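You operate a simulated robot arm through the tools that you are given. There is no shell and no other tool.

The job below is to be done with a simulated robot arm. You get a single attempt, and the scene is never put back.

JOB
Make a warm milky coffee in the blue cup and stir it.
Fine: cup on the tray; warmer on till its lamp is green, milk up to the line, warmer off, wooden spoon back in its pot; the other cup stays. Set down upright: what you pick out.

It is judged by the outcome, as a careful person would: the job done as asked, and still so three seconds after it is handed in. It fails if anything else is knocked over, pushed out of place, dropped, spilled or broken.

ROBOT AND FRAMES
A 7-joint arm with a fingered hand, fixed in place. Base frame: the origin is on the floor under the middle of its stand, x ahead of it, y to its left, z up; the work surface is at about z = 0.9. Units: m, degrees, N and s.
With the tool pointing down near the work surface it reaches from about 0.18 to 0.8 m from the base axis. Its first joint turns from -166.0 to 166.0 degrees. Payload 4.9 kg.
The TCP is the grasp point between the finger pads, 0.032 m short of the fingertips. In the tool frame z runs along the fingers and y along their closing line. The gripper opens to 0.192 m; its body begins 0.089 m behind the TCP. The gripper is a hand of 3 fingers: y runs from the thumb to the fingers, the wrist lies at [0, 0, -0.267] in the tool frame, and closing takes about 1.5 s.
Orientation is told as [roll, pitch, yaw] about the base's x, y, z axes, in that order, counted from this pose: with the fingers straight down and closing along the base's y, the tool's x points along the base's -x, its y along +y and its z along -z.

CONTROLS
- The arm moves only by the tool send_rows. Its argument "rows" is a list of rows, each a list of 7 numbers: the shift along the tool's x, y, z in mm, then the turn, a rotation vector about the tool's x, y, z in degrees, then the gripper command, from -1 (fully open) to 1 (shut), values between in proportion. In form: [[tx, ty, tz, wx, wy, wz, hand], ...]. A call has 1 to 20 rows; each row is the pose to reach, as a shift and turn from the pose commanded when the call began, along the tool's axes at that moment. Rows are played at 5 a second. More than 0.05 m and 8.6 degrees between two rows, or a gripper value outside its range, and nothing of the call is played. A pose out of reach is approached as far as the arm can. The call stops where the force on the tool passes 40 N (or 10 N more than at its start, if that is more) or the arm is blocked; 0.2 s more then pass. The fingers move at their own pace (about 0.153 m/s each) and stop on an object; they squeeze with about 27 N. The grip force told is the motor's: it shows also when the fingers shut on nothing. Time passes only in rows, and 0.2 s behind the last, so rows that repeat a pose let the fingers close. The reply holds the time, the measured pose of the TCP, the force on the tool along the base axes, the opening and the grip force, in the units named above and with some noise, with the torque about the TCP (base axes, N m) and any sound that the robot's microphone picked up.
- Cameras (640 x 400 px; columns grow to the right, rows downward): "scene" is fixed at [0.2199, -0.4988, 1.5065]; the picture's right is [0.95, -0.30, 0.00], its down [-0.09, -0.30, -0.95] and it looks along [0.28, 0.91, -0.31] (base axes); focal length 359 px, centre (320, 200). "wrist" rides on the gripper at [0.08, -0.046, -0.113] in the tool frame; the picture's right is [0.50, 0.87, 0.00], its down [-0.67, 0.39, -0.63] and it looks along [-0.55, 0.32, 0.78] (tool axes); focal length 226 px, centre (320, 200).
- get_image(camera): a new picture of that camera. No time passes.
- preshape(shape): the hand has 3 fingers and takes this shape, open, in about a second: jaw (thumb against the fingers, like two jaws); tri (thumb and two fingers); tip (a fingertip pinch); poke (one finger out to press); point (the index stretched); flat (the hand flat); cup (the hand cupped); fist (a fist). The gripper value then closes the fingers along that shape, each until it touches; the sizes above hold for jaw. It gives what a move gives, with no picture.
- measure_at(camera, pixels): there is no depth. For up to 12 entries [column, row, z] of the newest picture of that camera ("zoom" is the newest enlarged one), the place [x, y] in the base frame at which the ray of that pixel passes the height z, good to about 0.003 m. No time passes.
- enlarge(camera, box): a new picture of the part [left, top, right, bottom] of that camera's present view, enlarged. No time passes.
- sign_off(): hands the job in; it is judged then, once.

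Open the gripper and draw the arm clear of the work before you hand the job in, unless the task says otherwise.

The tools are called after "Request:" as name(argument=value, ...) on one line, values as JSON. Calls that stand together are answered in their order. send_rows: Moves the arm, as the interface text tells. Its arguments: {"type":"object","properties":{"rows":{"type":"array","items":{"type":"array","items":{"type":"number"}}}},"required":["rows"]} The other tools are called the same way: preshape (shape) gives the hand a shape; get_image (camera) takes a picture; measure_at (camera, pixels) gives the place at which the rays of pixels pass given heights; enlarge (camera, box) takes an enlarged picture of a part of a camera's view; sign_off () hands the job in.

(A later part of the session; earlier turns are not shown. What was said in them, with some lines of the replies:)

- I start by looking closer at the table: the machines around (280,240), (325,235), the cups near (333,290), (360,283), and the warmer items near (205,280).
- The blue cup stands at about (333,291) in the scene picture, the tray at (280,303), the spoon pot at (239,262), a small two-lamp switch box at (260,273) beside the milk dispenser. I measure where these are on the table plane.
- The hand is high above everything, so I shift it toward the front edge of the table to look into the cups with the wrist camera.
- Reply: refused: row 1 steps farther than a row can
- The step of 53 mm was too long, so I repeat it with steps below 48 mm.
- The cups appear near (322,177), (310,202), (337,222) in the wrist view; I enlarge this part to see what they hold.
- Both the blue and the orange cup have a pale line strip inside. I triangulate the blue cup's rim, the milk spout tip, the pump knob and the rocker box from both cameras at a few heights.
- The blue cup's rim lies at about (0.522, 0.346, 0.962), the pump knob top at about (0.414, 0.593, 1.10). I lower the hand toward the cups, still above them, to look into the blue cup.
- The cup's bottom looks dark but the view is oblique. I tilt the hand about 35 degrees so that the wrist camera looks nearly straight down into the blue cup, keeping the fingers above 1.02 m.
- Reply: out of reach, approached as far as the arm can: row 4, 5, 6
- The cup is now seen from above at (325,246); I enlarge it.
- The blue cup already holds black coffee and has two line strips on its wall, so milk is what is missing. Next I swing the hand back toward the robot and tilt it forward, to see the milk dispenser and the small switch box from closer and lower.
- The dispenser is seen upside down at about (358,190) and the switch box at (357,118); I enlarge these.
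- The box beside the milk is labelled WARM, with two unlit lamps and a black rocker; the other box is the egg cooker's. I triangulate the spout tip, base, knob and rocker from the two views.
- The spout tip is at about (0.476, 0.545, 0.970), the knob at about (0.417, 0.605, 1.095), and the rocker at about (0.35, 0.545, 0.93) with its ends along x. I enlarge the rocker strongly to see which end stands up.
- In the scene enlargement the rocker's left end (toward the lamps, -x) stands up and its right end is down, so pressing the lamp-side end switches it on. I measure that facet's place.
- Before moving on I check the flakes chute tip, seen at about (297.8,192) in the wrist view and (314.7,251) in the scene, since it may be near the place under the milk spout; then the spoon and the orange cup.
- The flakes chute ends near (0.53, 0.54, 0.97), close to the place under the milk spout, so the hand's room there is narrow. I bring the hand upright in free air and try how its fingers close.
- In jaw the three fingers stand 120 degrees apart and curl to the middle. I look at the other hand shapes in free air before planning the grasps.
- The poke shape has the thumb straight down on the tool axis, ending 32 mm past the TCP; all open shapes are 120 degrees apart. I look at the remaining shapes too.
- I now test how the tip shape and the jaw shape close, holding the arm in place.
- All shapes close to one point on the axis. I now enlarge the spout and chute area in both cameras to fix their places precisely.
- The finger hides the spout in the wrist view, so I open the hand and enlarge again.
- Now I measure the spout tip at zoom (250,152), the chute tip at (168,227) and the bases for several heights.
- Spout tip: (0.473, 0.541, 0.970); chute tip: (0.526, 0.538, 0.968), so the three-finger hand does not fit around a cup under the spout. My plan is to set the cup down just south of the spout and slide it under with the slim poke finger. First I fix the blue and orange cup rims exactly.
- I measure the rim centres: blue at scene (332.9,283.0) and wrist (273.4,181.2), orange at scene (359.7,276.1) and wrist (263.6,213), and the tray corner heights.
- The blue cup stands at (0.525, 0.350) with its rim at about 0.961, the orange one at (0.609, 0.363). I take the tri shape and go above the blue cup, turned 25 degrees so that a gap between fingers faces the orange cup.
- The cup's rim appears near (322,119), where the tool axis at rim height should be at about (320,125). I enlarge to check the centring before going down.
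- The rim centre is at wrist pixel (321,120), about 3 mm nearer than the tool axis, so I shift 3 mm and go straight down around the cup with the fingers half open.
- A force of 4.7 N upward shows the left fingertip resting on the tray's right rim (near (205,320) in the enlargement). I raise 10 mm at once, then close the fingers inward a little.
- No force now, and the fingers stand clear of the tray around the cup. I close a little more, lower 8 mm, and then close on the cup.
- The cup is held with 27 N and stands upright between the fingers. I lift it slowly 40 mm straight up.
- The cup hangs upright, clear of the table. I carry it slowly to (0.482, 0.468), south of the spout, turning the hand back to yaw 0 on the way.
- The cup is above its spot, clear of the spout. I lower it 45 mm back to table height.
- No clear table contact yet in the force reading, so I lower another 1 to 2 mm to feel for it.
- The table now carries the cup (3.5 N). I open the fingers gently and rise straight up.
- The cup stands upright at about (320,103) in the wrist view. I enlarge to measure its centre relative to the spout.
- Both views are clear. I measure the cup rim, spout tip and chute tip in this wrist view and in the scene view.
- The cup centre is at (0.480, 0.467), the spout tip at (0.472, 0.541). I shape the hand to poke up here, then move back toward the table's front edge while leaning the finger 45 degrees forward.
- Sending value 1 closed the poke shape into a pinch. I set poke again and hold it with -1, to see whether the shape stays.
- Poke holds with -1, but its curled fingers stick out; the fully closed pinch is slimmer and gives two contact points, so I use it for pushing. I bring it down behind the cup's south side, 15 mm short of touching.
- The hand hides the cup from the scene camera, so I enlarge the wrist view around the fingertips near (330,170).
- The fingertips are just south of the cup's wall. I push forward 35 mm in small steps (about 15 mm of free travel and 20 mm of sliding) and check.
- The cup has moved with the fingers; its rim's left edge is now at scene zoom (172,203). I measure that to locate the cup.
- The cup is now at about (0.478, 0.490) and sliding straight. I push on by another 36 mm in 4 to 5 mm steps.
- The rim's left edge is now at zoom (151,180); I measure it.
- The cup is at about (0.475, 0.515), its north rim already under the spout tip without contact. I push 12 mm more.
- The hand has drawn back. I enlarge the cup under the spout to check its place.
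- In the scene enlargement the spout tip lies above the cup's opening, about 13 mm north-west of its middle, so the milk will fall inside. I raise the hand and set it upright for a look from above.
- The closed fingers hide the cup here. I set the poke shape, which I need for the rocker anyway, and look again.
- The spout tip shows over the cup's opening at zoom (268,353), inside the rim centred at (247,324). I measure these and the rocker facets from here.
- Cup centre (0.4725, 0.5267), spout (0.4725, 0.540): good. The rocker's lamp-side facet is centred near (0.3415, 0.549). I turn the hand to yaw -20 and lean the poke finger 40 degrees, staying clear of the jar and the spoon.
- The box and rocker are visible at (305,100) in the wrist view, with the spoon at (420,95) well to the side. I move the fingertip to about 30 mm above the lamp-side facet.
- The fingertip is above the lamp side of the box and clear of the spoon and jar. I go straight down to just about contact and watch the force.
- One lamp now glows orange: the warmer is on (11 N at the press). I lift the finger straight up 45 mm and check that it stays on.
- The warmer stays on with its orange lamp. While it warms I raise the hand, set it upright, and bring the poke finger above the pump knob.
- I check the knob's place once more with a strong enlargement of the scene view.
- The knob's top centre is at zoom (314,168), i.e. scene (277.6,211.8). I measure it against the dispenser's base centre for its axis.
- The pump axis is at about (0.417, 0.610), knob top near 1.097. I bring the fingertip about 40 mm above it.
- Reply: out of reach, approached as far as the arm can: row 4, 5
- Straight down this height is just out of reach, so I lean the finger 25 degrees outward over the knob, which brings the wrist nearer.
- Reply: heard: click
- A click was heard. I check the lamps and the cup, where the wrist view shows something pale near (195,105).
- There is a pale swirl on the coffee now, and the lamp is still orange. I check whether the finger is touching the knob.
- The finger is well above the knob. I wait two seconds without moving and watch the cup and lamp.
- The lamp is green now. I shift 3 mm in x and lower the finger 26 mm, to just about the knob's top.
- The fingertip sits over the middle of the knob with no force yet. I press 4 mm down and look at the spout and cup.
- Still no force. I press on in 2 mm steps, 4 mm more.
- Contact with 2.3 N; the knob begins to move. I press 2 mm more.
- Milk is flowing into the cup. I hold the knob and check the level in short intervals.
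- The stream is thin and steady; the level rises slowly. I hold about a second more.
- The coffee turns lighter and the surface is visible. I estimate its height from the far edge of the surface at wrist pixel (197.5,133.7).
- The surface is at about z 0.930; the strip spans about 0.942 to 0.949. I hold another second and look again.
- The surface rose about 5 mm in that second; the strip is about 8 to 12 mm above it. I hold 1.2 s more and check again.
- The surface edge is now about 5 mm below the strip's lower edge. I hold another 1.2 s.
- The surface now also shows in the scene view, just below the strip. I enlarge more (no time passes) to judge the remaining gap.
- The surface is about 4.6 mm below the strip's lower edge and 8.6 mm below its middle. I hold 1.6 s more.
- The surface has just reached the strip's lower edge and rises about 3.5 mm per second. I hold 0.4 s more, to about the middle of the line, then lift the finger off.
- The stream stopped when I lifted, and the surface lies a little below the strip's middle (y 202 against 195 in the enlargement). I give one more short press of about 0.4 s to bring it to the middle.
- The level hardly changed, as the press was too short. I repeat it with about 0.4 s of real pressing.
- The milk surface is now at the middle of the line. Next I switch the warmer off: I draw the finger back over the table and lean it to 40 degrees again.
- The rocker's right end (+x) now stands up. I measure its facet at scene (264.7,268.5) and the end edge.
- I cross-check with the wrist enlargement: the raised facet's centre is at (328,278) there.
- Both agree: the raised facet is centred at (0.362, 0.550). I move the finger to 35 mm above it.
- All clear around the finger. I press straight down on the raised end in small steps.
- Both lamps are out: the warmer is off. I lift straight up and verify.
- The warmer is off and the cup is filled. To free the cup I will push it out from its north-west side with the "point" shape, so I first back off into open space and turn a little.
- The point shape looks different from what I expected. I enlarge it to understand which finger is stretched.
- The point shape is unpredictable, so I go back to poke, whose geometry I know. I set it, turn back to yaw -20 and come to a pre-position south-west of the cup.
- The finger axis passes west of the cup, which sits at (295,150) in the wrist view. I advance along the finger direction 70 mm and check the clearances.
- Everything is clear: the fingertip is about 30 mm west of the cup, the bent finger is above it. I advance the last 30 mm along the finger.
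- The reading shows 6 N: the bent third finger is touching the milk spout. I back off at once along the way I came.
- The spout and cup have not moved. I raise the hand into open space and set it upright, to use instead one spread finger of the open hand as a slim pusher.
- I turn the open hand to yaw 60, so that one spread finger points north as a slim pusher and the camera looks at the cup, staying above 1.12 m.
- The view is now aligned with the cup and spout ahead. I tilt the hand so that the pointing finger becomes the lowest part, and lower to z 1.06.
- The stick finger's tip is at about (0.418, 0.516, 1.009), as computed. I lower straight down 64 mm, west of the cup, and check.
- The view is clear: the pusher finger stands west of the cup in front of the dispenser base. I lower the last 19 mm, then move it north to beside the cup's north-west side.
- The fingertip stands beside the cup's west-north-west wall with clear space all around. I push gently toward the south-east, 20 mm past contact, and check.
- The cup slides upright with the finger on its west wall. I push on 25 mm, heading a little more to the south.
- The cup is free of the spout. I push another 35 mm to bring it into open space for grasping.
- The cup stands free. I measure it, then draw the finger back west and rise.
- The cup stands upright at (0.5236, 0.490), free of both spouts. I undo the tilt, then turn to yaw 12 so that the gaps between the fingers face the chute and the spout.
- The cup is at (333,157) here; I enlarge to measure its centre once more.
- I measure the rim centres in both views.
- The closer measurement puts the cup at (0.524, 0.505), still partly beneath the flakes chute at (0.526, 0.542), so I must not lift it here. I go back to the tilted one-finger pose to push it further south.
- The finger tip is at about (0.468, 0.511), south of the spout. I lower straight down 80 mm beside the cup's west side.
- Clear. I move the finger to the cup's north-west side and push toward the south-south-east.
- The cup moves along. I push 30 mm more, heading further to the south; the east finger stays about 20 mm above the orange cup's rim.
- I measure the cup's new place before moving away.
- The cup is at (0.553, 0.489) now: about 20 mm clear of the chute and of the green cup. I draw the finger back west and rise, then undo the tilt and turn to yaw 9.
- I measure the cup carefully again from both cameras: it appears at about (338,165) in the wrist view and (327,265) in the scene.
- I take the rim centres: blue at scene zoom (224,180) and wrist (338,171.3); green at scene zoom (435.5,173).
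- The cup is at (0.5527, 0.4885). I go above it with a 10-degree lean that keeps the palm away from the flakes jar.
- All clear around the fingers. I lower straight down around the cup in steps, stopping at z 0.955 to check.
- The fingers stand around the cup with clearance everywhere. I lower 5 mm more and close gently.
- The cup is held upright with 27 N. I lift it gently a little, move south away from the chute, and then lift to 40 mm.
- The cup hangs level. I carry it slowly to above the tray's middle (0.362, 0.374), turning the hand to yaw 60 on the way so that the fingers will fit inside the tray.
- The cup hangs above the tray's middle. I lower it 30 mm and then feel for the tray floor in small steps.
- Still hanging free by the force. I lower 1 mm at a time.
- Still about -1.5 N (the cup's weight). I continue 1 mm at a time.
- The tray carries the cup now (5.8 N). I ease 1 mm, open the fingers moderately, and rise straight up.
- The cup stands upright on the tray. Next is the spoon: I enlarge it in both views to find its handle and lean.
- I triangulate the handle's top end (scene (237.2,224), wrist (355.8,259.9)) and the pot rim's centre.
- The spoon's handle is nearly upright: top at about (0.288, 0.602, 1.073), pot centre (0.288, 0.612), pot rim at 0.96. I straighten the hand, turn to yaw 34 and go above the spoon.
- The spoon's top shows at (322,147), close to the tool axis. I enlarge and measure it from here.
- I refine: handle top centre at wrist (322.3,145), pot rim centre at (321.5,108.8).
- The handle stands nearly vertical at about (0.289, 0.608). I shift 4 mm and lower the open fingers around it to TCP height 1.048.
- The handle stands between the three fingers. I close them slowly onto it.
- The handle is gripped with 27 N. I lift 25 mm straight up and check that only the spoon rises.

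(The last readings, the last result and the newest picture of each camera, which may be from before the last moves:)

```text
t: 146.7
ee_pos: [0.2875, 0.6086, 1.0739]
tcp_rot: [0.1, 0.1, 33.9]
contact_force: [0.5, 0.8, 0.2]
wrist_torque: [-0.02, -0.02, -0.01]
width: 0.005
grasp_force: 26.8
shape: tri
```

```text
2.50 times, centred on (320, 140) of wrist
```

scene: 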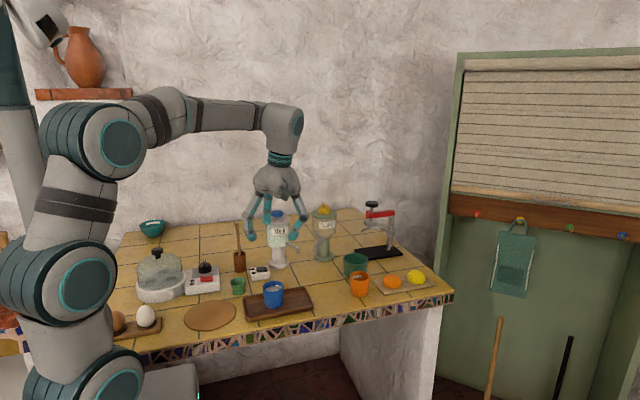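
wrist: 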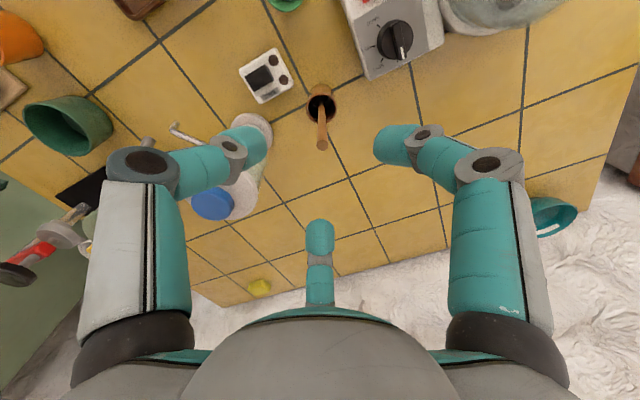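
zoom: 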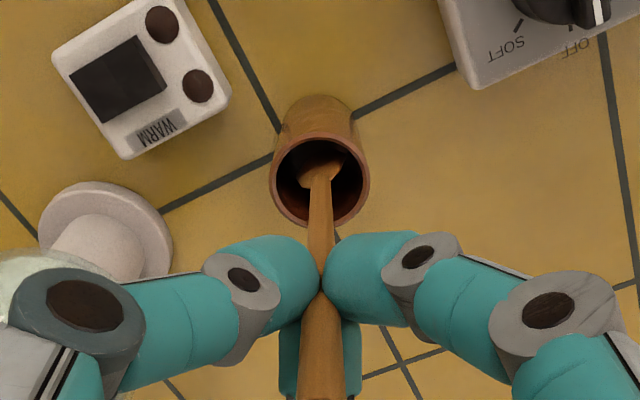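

The spoon rises freely; its bowl just appears at the pot's rim. I lift it fully out.

Request:
send_rows(rows=[[0, 0, -15, 0, 0, 0, 1], [0, 0, -30, 0, 0, 0, 1], [0, 0, -45, 0, 0, 0, 1], [0, 0, -60, 0, 0, 0, 1], [0, 0, -72, 0, 0, 0, 1], [0, 0, -72, 0, 0, 0, 1]])

Request:
enlarge(camera="scene", box=[190, 140, 290, 290])

Request:
enlarge(camera="wrist", box=[220, 60, 420, 220])

```text
t: 148.1
ee_pos: [0.2864, 0.6087, 1.1459]
tcp_rot: [0.1, 0.1, 34.1]
contact_force: [-0.4, -0.5, 0.3]
wrist_torque: [0.03, 0.0, -0.02]
width: 0.0049
grasp_force: 27.5
shape: tri
```

```text
2.67 times, centred on (240, 215) of scene
```

zoom: 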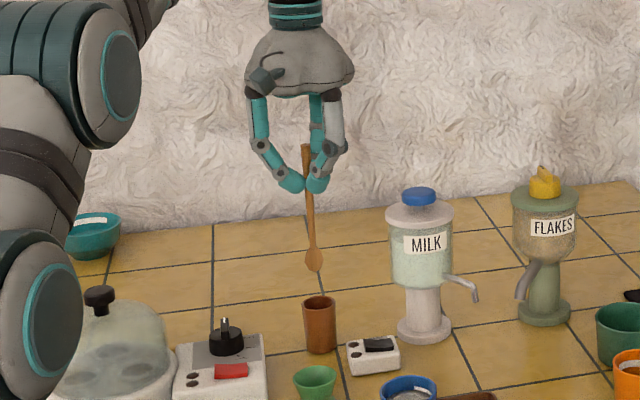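

```text
2.50 times, centred on (320, 140) of wrist
```

zoom: 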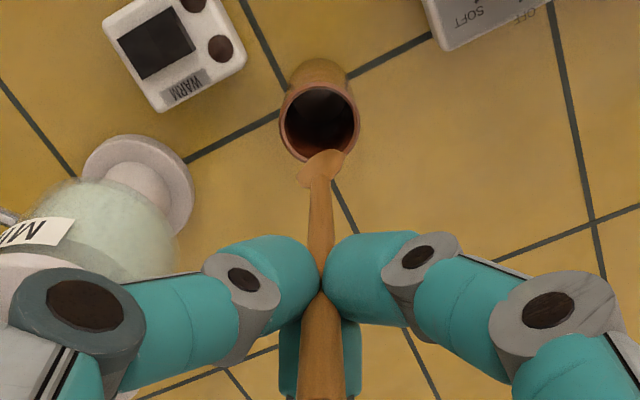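

The spoon is out, hanging nearly straight. I measure its lower end relative to the TCP.

Request:
measure_at(camera="scene", pixels=[[238.1, 242, 0.99], [238.1, 242, 1.0], [238.1, 242, 1.01]])

Request:
measure_at(camera="wrist", pixels=[[321, 120.8, 0.99], [321, 120.8, 1.0], [321, 120.8, 1.01]])

```text
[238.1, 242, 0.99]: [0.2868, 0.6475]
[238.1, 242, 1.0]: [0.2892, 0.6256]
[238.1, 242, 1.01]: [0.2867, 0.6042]
```

```text
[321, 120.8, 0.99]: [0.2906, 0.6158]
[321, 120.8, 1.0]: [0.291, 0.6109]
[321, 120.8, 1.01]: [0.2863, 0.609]
```

Spoon tip: about 0.14 m below the TCP, offset by about (0.001, 0.005). I measure the cup's rim centre on the tray again from the scene.

Request:
enlarge(camera="scene", box=[240, 270, 320, 325])

Request:
measure_at(camera="scene", pixels=[[273.05, 286.6, 0.965], [273.05, 286.6, 0.96], [273.05, 286.6, 0.97]])

```text
7.27 times, centred on (280, 298) of scene
```

zoom: 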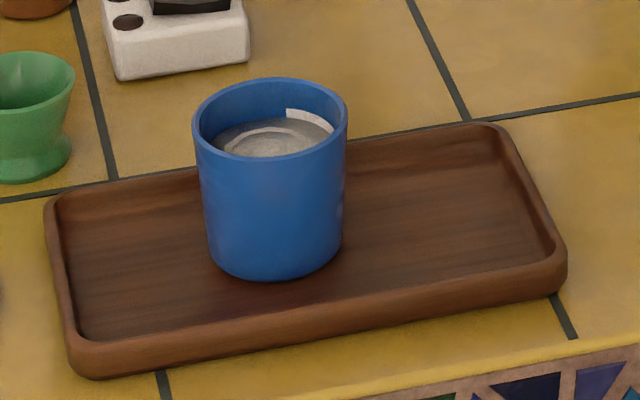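

```text
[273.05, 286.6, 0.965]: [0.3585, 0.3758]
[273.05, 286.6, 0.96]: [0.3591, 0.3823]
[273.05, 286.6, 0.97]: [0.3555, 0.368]
```

The cup's centre is about (0.360, 0.3745), rim at 0.965. I carry the spoon slowly over the cup with its end well above the rim.

Request:
send_rows(rows=[[3, -10, 0, 0, 0, 0, 1], [10, -33, 0, 0, 0, 0, 1], [18, -58, 0, 0, 0, 0, 1], [26, -84, 0, 0, 0, 0, 1], [34, -110, 0, 0, 0, 0, 1], [42, -136, 0, 0, 0, 0, 1], [50, -162, 0, 0, 0, 0, 1], [58, -188, 0, 0, 0, 0, 1], [66, -213, 0, 0, 0, 0, 1], [71.5, -231, 0, 0, 0, 0, 1], [73.9, -238.6, 0, 0, 0, 0, 1], [73.9, -238.6, 0, 0, 0, 0, 1]])

Request:
get_image(camera="wrist")

Request:
enlarge(camera="scene", box=[220, 200, 330, 320])

```text
t: 150.7
ee_pos: [0.3595, 0.3692, 1.1453]
tcp_rot: [0.1, 0.0, 34.0]
contact_force: [-0.3, 0.3, -0.9]
wrist_torque: [0.02, 0.0, 0.01]
width: 0.005
grasp_force: 27.3
shape: tri
```

```text
taken
```

wrist: 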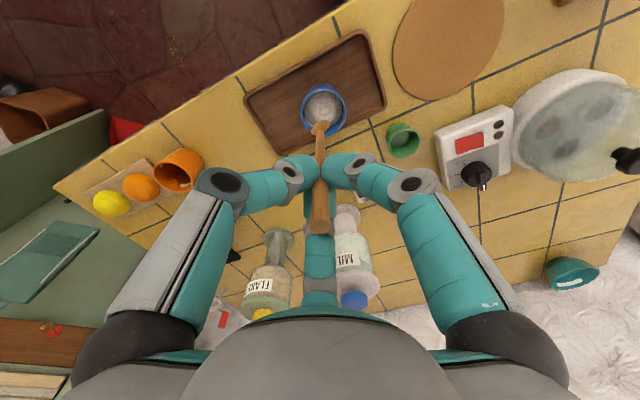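

```text
3.33 times, centred on (275, 260) of scene
```

zoom: 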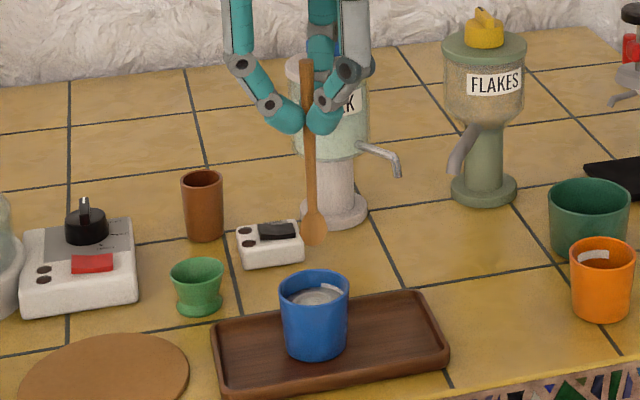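

I measure the spoon tip and the cup rim in the wrist view to check the centring.

Request:
enlarge(camera="wrist", box=[280, 70, 370, 160])

Request:
measure_at(camera="scene", pixels=[[273.5, 273.5, 1.0], [273.5, 273.5, 1.005], [273.5, 273.5, 1.01]])

```text
4.44 times, centred on (325, 115) of wrist
```

zoom: 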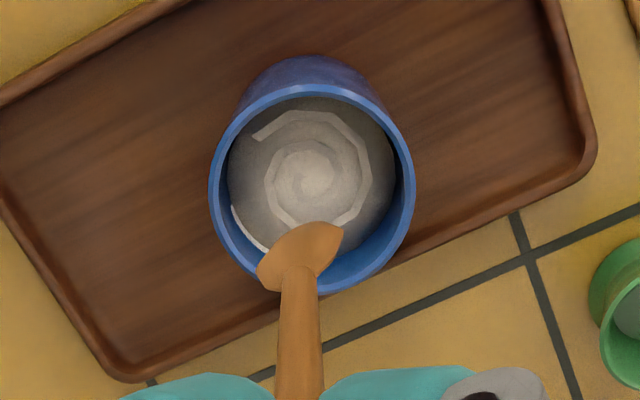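

```text
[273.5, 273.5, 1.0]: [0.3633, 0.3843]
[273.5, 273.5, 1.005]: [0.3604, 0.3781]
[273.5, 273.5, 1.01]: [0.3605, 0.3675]
```

I compare the tip at wrist (323.2,120.4) with the rim centre at (323.1,112.5).

Request:
measure_at(camera="wrist", pixels=[[323.2, 120.4, 1.0], [323.2, 120.4, 1.005], [323.2, 120.4, 1.01], [323.1, 112.5, 0.965], [323.1, 112.5, 0.961]])

```text
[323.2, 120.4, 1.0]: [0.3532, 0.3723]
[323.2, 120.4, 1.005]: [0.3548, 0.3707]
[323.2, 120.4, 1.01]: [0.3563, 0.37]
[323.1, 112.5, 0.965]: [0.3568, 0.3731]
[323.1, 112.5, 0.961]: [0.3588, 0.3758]
```

The spoon is centred over the cup within 3 mm, and its bowl is about 21 mm wide, so it fits. I lower it into the cup, slower at the end.

Request:
send_rows(rows=[[0, 0, 12, 0, 0, 0, 1], [0, 0, 25, 0, 0, 0, 1], [0, 0, 36, 0, 0, 0, 1], [0, 0, 46, 0, 0, 0, 1], [0, 0, 55, 0, 0, 0, 1], [0, 0, 63, 0, 0, 0, 1], [0, 0, 70, 0, 0, 0, 1], [0, 0, 76, 0, 0, 0, 1], [0, 0, 76, 0, 0, 0, 1]])

Request:
enlarge(camera="scene", box=[235, 230, 315, 315])

Request:
enlarge(camera="wrist", box=[270, 80, 390, 200])

```text
t: 152.7
ee_pos: [0.3589, 0.3686, 1.0684]
tcp_rot: [0.1, 0.2, 34.0]
contact_force: [-0.3, 0.2, -0.7]
wrist_torque: [0.01, 0.0, 0.01]
width: 0.0048
grasp_force: 26.9
shape: tri
```

```text
4.71 times, centred on (275, 272) of scene
```

zoom: 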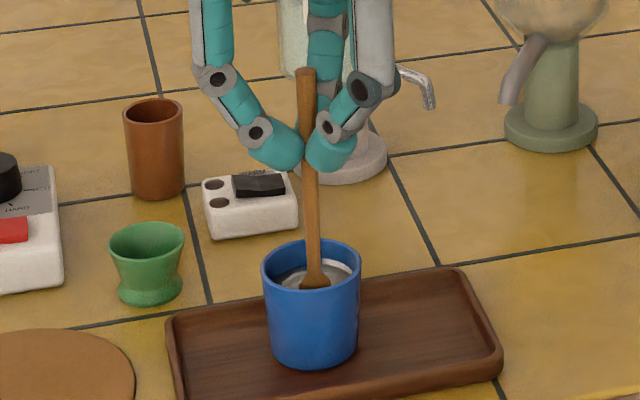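

```text
3.33 times, centred on (330, 140) of wrist
```

zoom: 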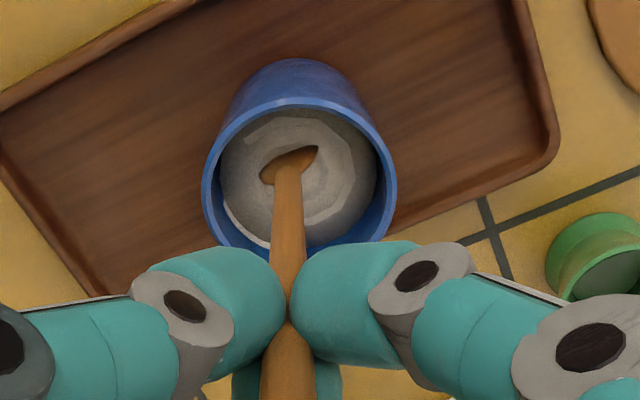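

The bowl dips into the coffee without contact. I lower 4 mm more and stir in circles of 6 mm radius, two turns.

Request:
send_rows(rows=[[3, 0, 4, 0, 0, 0, 1], [6, 0, 4, 0, 0, 0, 1], [4.2, 4.2, 4, 0, 0, 0, 1], [0, 6, 4, 0, 0, 0, 1], [-4.2, 4.2, 4, 0, 0, 0, 1], [-6, 0, 4, 0, 0, 0, 1], [-4.2, -4.2, 4, 0, 0, 0, 1], [0, -6, 4, 0, 0, 0, 1], [4.2, -4.2, 4, 0, 0, 0, 1], [6, 0, 4, 0, 0, 0, 1], [4.2, 4.2, 4, 0, 0, 0, 1], [0, 6, 4, 0, 0, 0, 1], [-4.2, 4.2, 4, 0, 0, 0, 1], [-6, 0, 4, 0, 0, 0, 1], [-4.2, -4.2, 4, 0, 0, 0, 1], [0, -6, 4, 0, 0, 0, 1], [4.2, -4.2, 4, 0, 0, 0, 1], [6, 0, 4, 0, 0, 0, 1], [0, 0, 4, 0, 0, 0, 1], [0, 0, 4, 0, 0, 0, 1]])

Request:
enlarge(camera="wrist", box=[270, 80, 390, 200])

Request:
enlarge(camera="scene", box=[245, 260, 315, 315])

```text
t: 156.9
ee_pos: [0.3598, 0.3685, 1.0645]
tcp_rot: [0.2, -0.1, 34.0]
contact_force: [-0.7, 0.7, -0.6]
wrist_torque: [0.0, -0.01, 0.0]
width: 0.0048
grasp_force: 26.8
shape: tri
```

```text
3.33 times, centred on (330, 140) of wrist
```

zoom: 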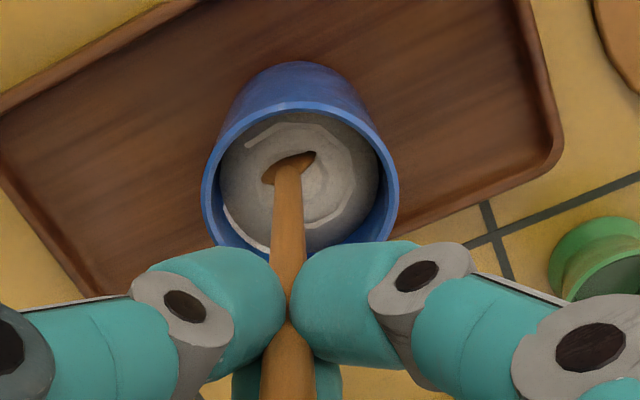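

```text
7.27 times, centred on (280, 288) of scene
```

zoom: 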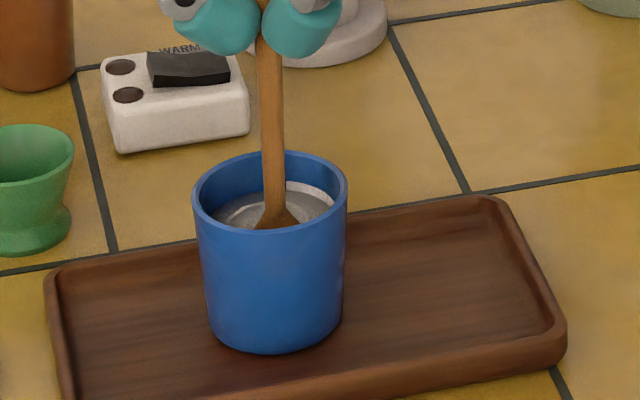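

The swirl is still visible, and the spoon sits a few millimetres off the middle. I shift to the middle and stir with 8 mm circles, two more turns.

Request:
send_rows(rows=[[2, 2.2, 1, 0, 0, 0, 1], [6, 4.5, 1, 0, 0, 0, 1], [3.7, 10.2, 1, 0, 0, 0, 1], [-2, 12.5, 1, 0, 0, 0, 1], [-7.7, 10.2, 1, 0, 0, 0, 1], [-10, 4.5, 1, 0, 0, 0, 1], [-7.7, -1.2, 1, 0, 0, 0, 1], [-2, -3.5, 1, 0, 0, 0, 1], [3.7, -1.2, 1, 0, 0, 0, 1], [6, 4.5, 1, 0, 0, 0, 1], [3.7, 10.2, 1, 0, 0, 0, 1], [-2, 12.5, 1, 0, 0, 0, 1], [-7.7, 10.2, 1, 0, 0, 0, 1], [-10, 4.5, 1, 0, 0, 0, 1], [-7.7, -1.2, 1, 0, 0, 0, 1], [-2, -3.5, 1, 0, 0, 0, 1], [3.7, -1.2, 1, 0, 0, 0, 1], [6, 4.5, 1, 0, 0, 0, 1], [-2, 4.5, 1, 0, 0, 0, 1], [-2, 4.5, 1, 0, 0, 0, 1]])

Request:
enlarge(camera="wrist", box=[270, 80, 390, 200])

Request:
enlarge(camera="scene", box=[245, 260, 315, 315])

```text
t: 161.1
ee_pos: [0.3581, 0.3732, 1.0633]
tcp_rot: [0.0, 0.1, 34.0]
contact_force: [0.7, 0.0, -0.8]
wrist_torque: [0.01, 0.02, -0.02]
width: 0.0051
grasp_force: 27.1
shape: tri
```

```text
3.33 times, centred on (330, 140) of wrist
```

zoom: 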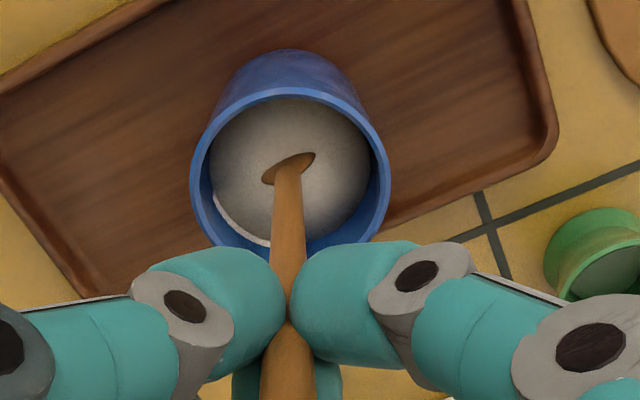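

```text
7.27 times, centred on (280, 288) of scene
```

zoom: 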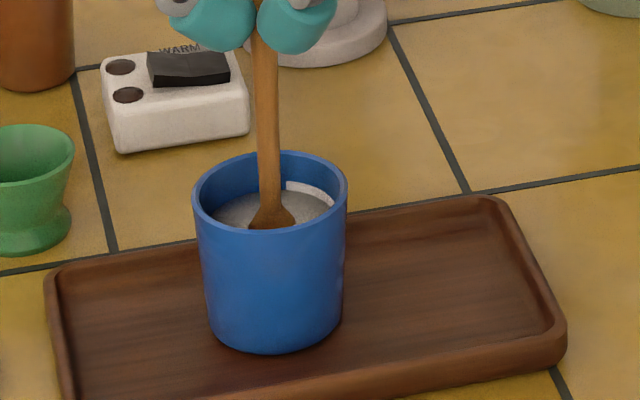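

The swirl is gone: the coffee is stirred evenly. I lift the spoon straight out and hold it above the cup for a moment to drip off.

Request:
send_rows(rows=[[0, 0, -6, 0, 0, 0, 1], [0, 0, -14, 0, 0, 0, 1], [0, 0, -24, 0, 0, 0, 1], [0, 0, -36, 0, 0, 0, 1], [0, 0, -48, 0, 0, 0, 1], [0, 0, -60, 0, 0, 0, 1], [0, 0, -72, 0, 0, 0, 1], [0, 0, -84, 0, 0, 0, 1], [0, 0, -84, 0, 0, 0, 1], [0, 0, -84, 0, 0, 0, 1], [0, 0, -84, 0, 0, 0, 1], [0, 0, -84, 0, 0, 0, 1], [0, 0, -84, 0, 0, 0, 1], [0, 0, -84, 0, 0, 0, 1]])

Request:
enlarge(camera="wrist", box=[270, 70, 390, 190])

Request:
enlarge(camera="scene", box=[225, 210, 325, 315])

```text
t: 164.1
ee_pos: [0.3589, 0.3738, 1.1488]
tcp_rot: [0.1, 0.0, 34.0]
contact_force: [-0.5, -0.9, -0.2]
wrist_torque: [-0.03, -0.03, -0.02]
width: 0.0053
grasp_force: 27.1
shape: tri
```

```text
3.33 times, centred on (330, 130) of wrist
```

zoom: 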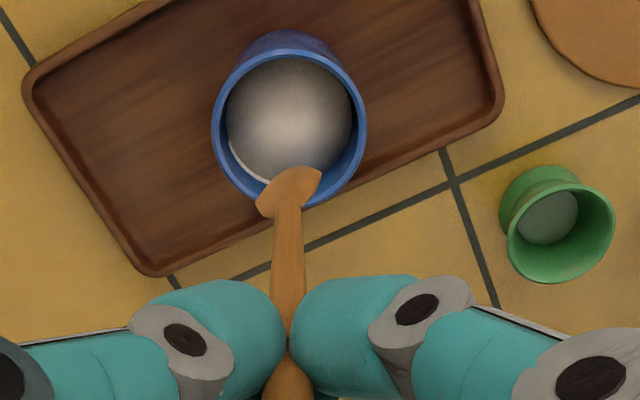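

```text
3.81 times, centred on (275, 262) of scene
```

zoom: 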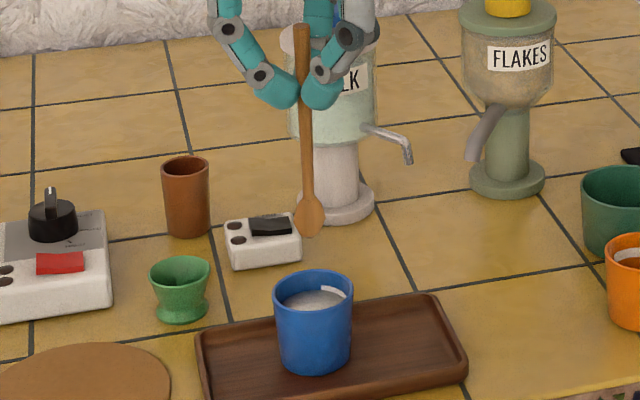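

The coffee is evenly coloured and the cup stands well on the tray. I carry the spoon back above its pot along the same line.

Request:
send_rows(rows=[[-3, 10, 0, 0, 0, 0, 1], [-10, 32, 0, 0, 0, 0, 1], [-18, 57, 0, 0, 0, 0, 1], [-26, 83, 0, 0, 0, 0, 1], [-34, 109, 0, 0, 0, 0, 1], [-42, 135, 0, 0, 0, 0, 1], [-50, 161, 0, 0, 0, 0, 1], [-58, 187, 0, 0, 0, 0, 1], [-65, 211, 0, 0, 0, 0, 1], [-70, 228, 0, 0, 0, 0, 1], [-71.9, 234.1, 0, 0, 0, 0, 1], [-71.9, 234.1, 0, 0, 0, 0, 1]])

Request:
get_image(camera="wrist")

Request:
enlarge(camera="wrist", box=[280, 80, 360, 160])

Request:
enlarge(camera="scene", box=[200, 170, 280, 280])

```text
t: 166.7
ee_pos: [0.2876, 0.6067, 1.149]
tcp_rot: [0.1, 0.0, 34.0]
contact_force: [-0.2, -0.6, -0.3]
wrist_torque: [0.0, 0.01, 0.03]
width: 0.005
grasp_force: 27.0
shape: tri
```

```text
taken
```

wrist: 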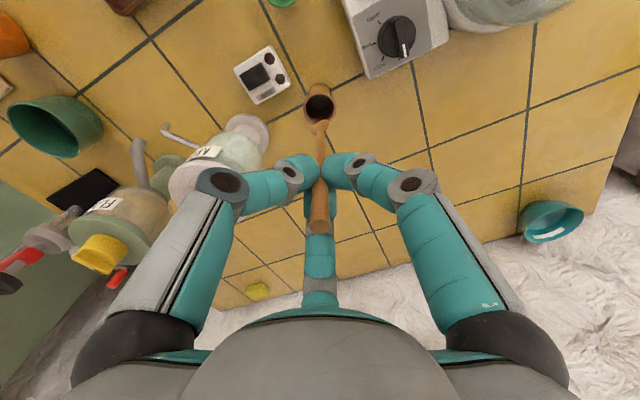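

```text
5.00 times, centred on (320, 120) of wrist
```

zoom: 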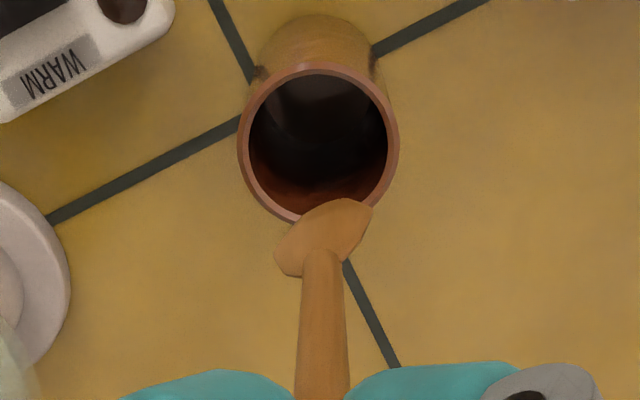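

```text
3.64 times, centred on (240, 225) of scene
```

zoom: 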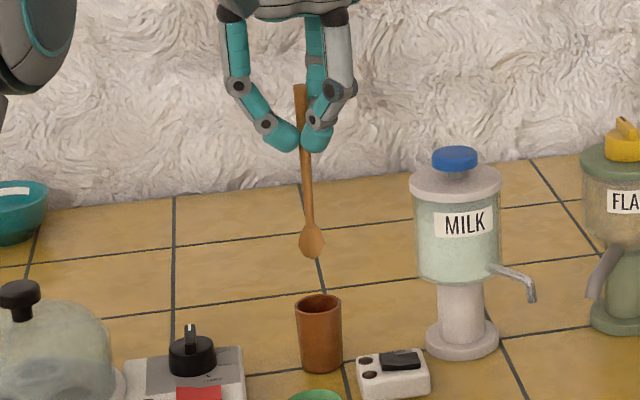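

The spoon's tip is over the pot as when I lifted it out. I lower 35 mm and check before entering.

Request:
send_rows(rows=[[0, 0, 12, 0, 0, 0, 1], [0, 0, 24, 0, 0, 0, 1], [0, 0, 35, 0, 0, 0, 1], [0, 0, 35, 0, 0, 0, 1]])

Request:
enlarge(camera="wrist", box=[280, 80, 360, 160])

Request:
enlarge(camera="scene", box=[215, 225, 265, 280])

```text
t: 167.7
ee_pos: [0.2864, 0.6084, 1.1147]
tcp_rot: [0.1, 0.0, 34.1]
contact_force: [-0.7, 0.0, -0.1]
wrist_torque: [0.0, -0.01, 0.0]
width: 0.0049
grasp_force: 27.3
shape: tri
```

```text
5.00 times, centred on (320, 120) of wrist
```

zoom: 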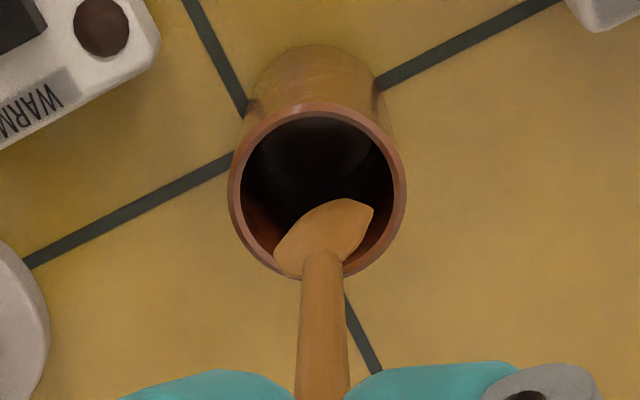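

```text
7.27 times, centred on (240, 252) of scene
```

zoom: 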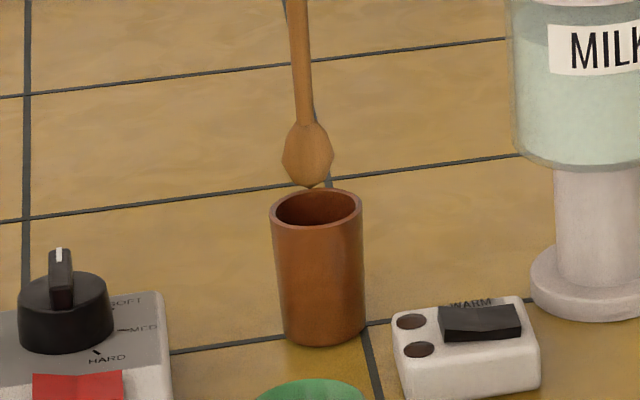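

The tip is just above the pot's opening, slightly to its near side. I shift 2 mm north and lower another 25 mm into the pot, watching the force.

Request:
send_rows(rows=[[-1.1, 1.7, 3, 0, 0, 0, 1], [-1.1, 1.7, 10, 0, 0, 0, 1], [-1.1, 1.7, 18, 0, 0, 0, 1], [-1.1, 1.7, 25, 0, 0, 0, 1], [-1.1, 1.7, 25, 0, 0, 0, 1]])

Request:
enlarge(camera="wrist", box=[280, 80, 360, 160])

Request:
enlarge(camera="scene", box=[215, 225, 265, 280])

```text
t: 168.9
ee_pos: [0.2884, 0.6105, 1.0882]
tcp_rot: [0.1, 0.2, 34.1]
contact_force: [-0.4, -0.3, -0.2]
wrist_torque: [-0.01, -0.04, 0.02]
width: 0.0049
grasp_force: 27.5
shape: tri
```

```text
5.00 times, centred on (320, 120) of wrist
```

zoom: 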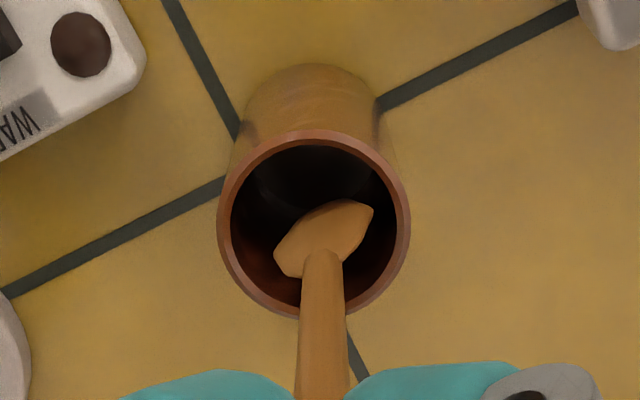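

```text
7.27 times, centred on (240, 252) of scene
```

zoom: 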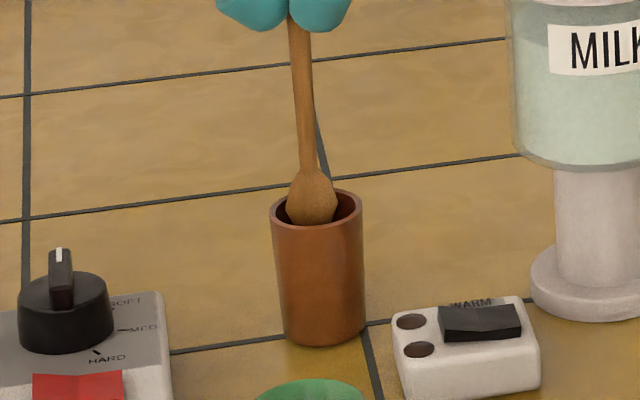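

The bowl has entered the pot without contact. I lower it the rest of the way, 36 mm.

Request:
send_rows(rows=[[0, 0, 10, 0, 0, 0, 1], [0, 0, 20, 0, 0, 0, 1], [0, 0, 29, 0, 0, 0, 1], [0, 0, 36, 0, 0, 0, 1], [0, 0, 36, 0, 0, 0, 1]])

Request:
enlarge(camera="scene", box=[205, 195, 275, 280])

```text
t: 170.1
ee_pos: [0.2857, 0.6116, 1.0521]
tcp_rot: [0.2, 0.0, 34.0]
contact_force: [-0.2, 0.5, 0.0]
wrist_torque: [-0.02, -0.02, 0.02]
width: 0.0049
grasp_force: 27.0
shape: tri
```

```text
4.71 times, centred on (240, 238) of scene
```

zoom: 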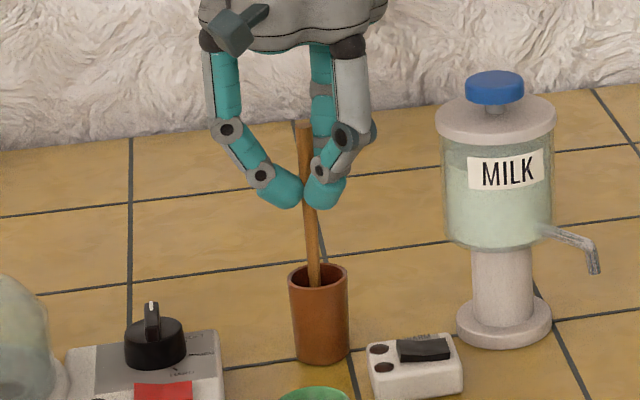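

No bottom contact yet. I lower 1 mm at a time to feel the pot's floor.

Request:
send_rows(rows=[[0, 0, 1, 0, 0, 0, 1], [0, 0, 2, 0, 0, 0, 1], [0, 0, 2, 0, 0, 0, 1]])

Request:
send_rows(rows=[[0, 0, 1, 0, 0, 0, 1], [0, 0, 2, 0, 0, 0, 1], [0, 0, 2, 0, 0, 0, 1]])

```text
t: 170.9
ee_pos: [0.2873, 0.6113, 1.0501]
tcp_rot: [0.0, 0.0, 34.0]
contact_force: [0.2, -0.2, -0.6]
wrist_torque: [0.0, 0.0, 0.03]
width: 0.005
grasp_force: 27.0
shape: tri
```

```text
t: 171.7
ee_pos: [0.288, 0.6105, 1.0489]
tcp_rot: [0.2, 0.2, 34.1]
contact_force: [0.9, 0.9, -0.2]
wrist_torque: [-0.01, -0.01, -0.03]
width: 0.0051
grasp_force: 27.5
shape: tri
```

The spoon is back at its original height. I open the fingers slowly and let the handle settle.

Request:
send_rows(rows=[[0, 0, 0, 0, 0, 0, 0.9], [0, 0, 0, 0, 0, 0, 0.8], [0, 0, 0, 0, 0, 0, 0.65], [0, 0, 0, 0, 0, 0, 0.5], [0, 0, 0, 0, 0, 0, 0.3], [0, 0, 0, 0, 0, 0, 0.15], [0, 0, 0, 0, 0, 0, 0.1], [0, 0, 0, 0, 0, 0, 0.1]])

Request:
enlarge(camera="scene", box=[205, 195, 275, 280])

Request:
enlarge(camera="wrist", box=[220, 100, 420, 260])

```text
t: 173.5
ee_pos: [0.2879, 0.6106, 1.0479]
tcp_rot: [0.1, -0.1, 33.9]
contact_force: [-0.3, -0.1, 0.2]
wrist_torque: [0.04, 0.0, 0.01]
width: 0.0861
grasp_force: 0.1
shape: tri
```

```text
4.71 times, centred on (240, 238) of scene
```

zoom: 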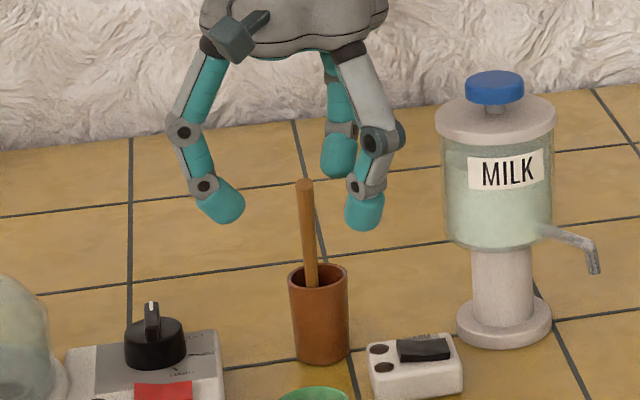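

```text
2.50 times, centred on (320, 180) of wrist
```

zoom: 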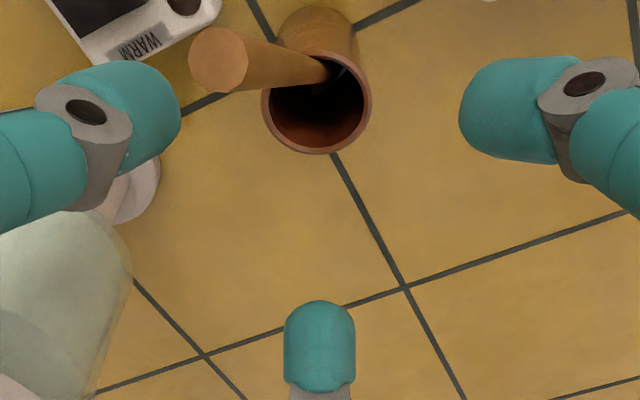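

The handle has tipped against the pot's rim after release, leaning toward the robot. I rise straight up, clear of it, and look.

Request:
send_rows(rows=[[0, 0, -15, 0, 0, 0, 0.1], [0, 0, -40, 0, 0, 0, 0.1], [0, 0, -75, 0, 0, 0, 0.1], [0, 0, -110, 0, 0, 0, 0.1], [0, 0, -110, 0, 0, 0, 0.1]])

Request:
get_image(camera="wrist")

Request:
enlarge(camera="scene", box=[210, 210, 280, 280])

Request:
enlarge(camera="wrist", box=[260, 50, 380, 170])

```text
t: 174.7
ee_pos: [0.2888, 0.6105, 1.1577]
tcp_rot: [0.1, 0.1, 34.1]
contact_force: [0.2, 0.5, 0.5]
wrist_torque: [0.0, -0.01, 0.02]
width: 0.086
grasp_force: 0.0
shape: tri
```

```text
taken
```

wrist: 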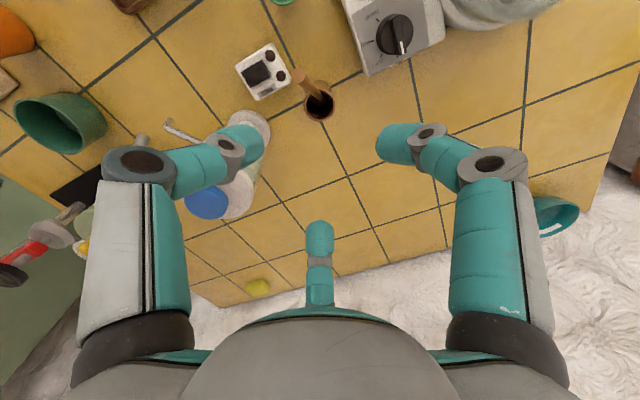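

```text
5.71 times, centred on (245, 245) of scene
```

zoom: 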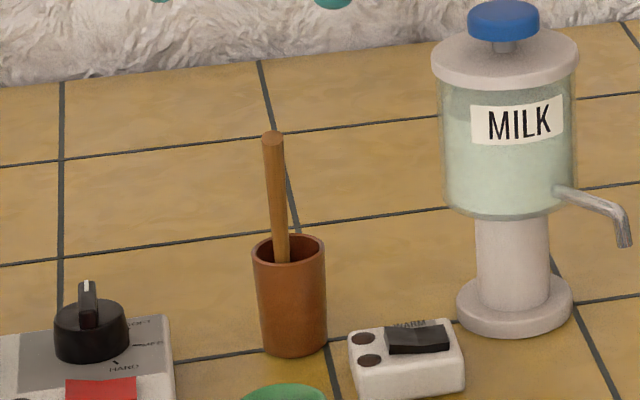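

```text
3.33 times, centred on (320, 110) of wrist
```

zoom: 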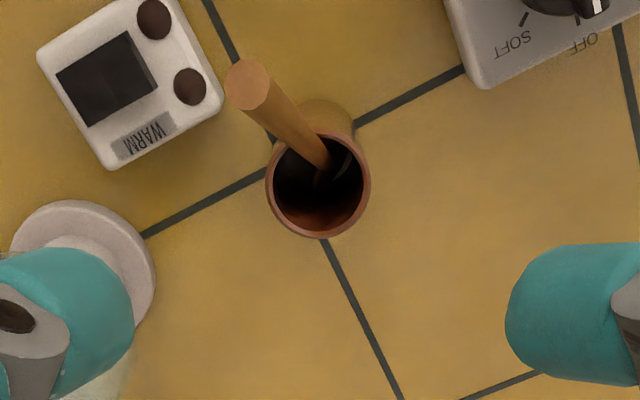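

The spoon rests in its pot, leaning on the rim. I measure its lean.

Request:
measure_at(camera="scene", pixels=[[236.8, 233.5, 1.04], [236.8, 233.5, 1.05], [236.8, 233.5, 1.06], [236.8, 233.5, 1.07]])

Request:
measure_at(camera="wrist", pixels=[[298.4, 74, 1.04], [298.4, 74, 1.05], [298.4, 74, 1.06], [298.4, 74, 1.07]])

```text
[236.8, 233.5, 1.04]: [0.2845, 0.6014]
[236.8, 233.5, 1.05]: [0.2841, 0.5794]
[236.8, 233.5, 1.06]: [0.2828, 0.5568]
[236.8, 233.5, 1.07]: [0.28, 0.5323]
```

```text
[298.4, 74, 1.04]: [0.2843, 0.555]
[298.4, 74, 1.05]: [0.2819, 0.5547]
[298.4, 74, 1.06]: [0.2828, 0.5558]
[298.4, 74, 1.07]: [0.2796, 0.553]
```

The spoon stands bowl-down in its pot, leaning about 22 degrees on the rim, at rest. I now draw the arm clear with the hand open and compare the whole table with the start.

Request:
send_rows(rows=[[5, -3, -35, 0, 0, 0, 0], [35, -20, -65, 0, 0, 0, -0.5], [70, -42, -90, 0, 0, 0, -1], [105, -63, -110, 0, 0, 0, -1], [140, -84, -122, 0, 0, 0, -1], [180.8, -107.2, -126, 0, 0, 0, -1], [180.8, -107.2, -126, 0, 0, 0, -1]])

Request:
get_image(camera="scene")

Request:
enlarge(camera="scene", box=[220, 190, 460, 340])

Request:
enlarge(camera="scene", box=[100, 200, 300, 340])

```text
t: 176.3
ee_pos: [0.1978, 0.4192, 1.2846]
tcp_rot: [0.0, 0.1, 34.0]
contact_force: [0.5, -1.1, 0.2]
wrist_torque: [0.01, 0.03, 0.0]
width: 0.1919
grasp_force: 0.0
shape: tri
```

```text
taken
```

scene: 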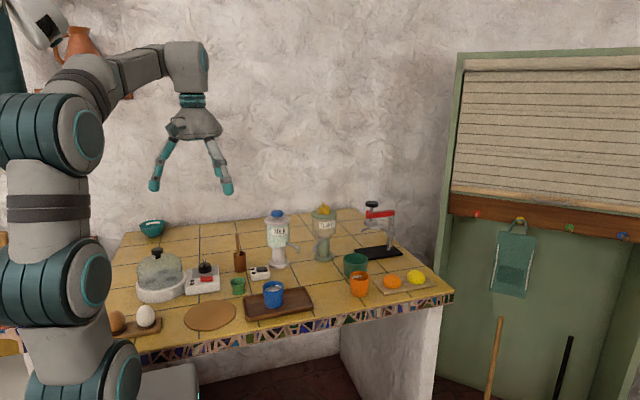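

```text
2.67 times, centred on (340, 265) of scene
```

zoom: 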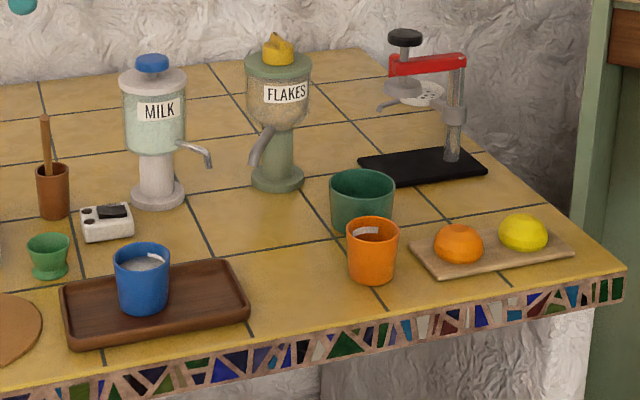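

```text
2.86 times, centred on (200, 270) of scene
```

zoom: 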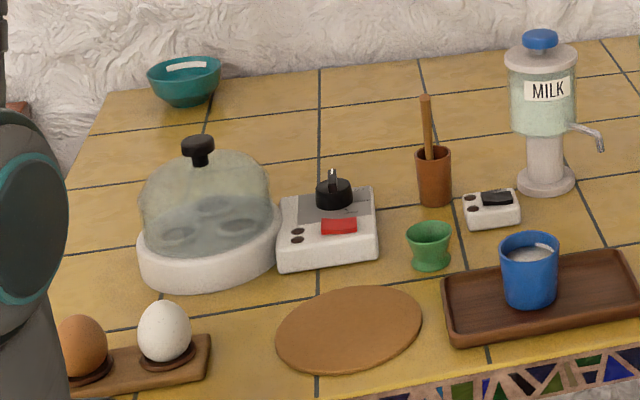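

Everything else is where it was: orange cup, dispensers, boxes, eggs. One last close look at the cup on the tray, the warmer and the spoon.

Request:
enlarge(camera="scene", box=[225, 215, 325, 325])

Request:
enlarge(camera="scene", box=[258, 276, 290, 312])

```text
3.64 times, centred on (275, 270) of scene
```

zoom: 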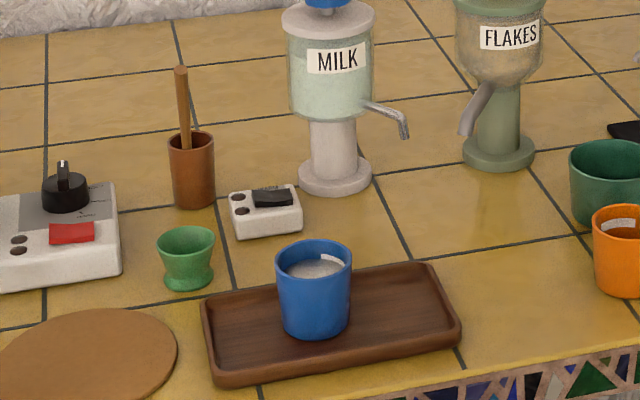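

```text
11.11 times, centred on (274, 294) of scene
```

zoom: 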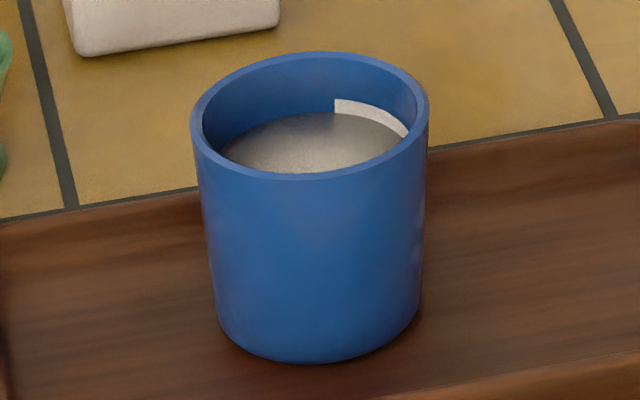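

The blue cup stands upright on the tray with its milk at the line and the coffee evenly stirred. The warmer's lamps are out, the spoon is in its pot, the orange cup is where it was, and the arm is clear with the hand open. I hand the job in.

Request:
sign_off()

```text
The job is handed in.
```

The warm milky coffee is made and stirred in the blue cup, and I've handed the job in.

- **Cup:** it stands upright on the tray, with the milk at the line on its wall.
- **Warmer:** I waited for the green lamp before pumping the milk, then switched it off. Both lamps are dark.
- **Stirring:** the swirl on the surface is gone and the colour is even.
- **Spoon:** it is back in its pot, bowl down. It leans about 22 degrees against the rim, where before it stood almost straight.
- **Everything else:** the orange cup and the other things on the table look unmoved against the first pictures.

The hand touched two other things along the way. A fingertip rested on the tray's rim with about 5 N, and a bent finger touched the milk spout with about 6 N. I backed off both times, and neither looks moved.

There was no room for the hand around the cup under the spout. So I slid the cup along the table to get it in and out, instead of lifting it there.
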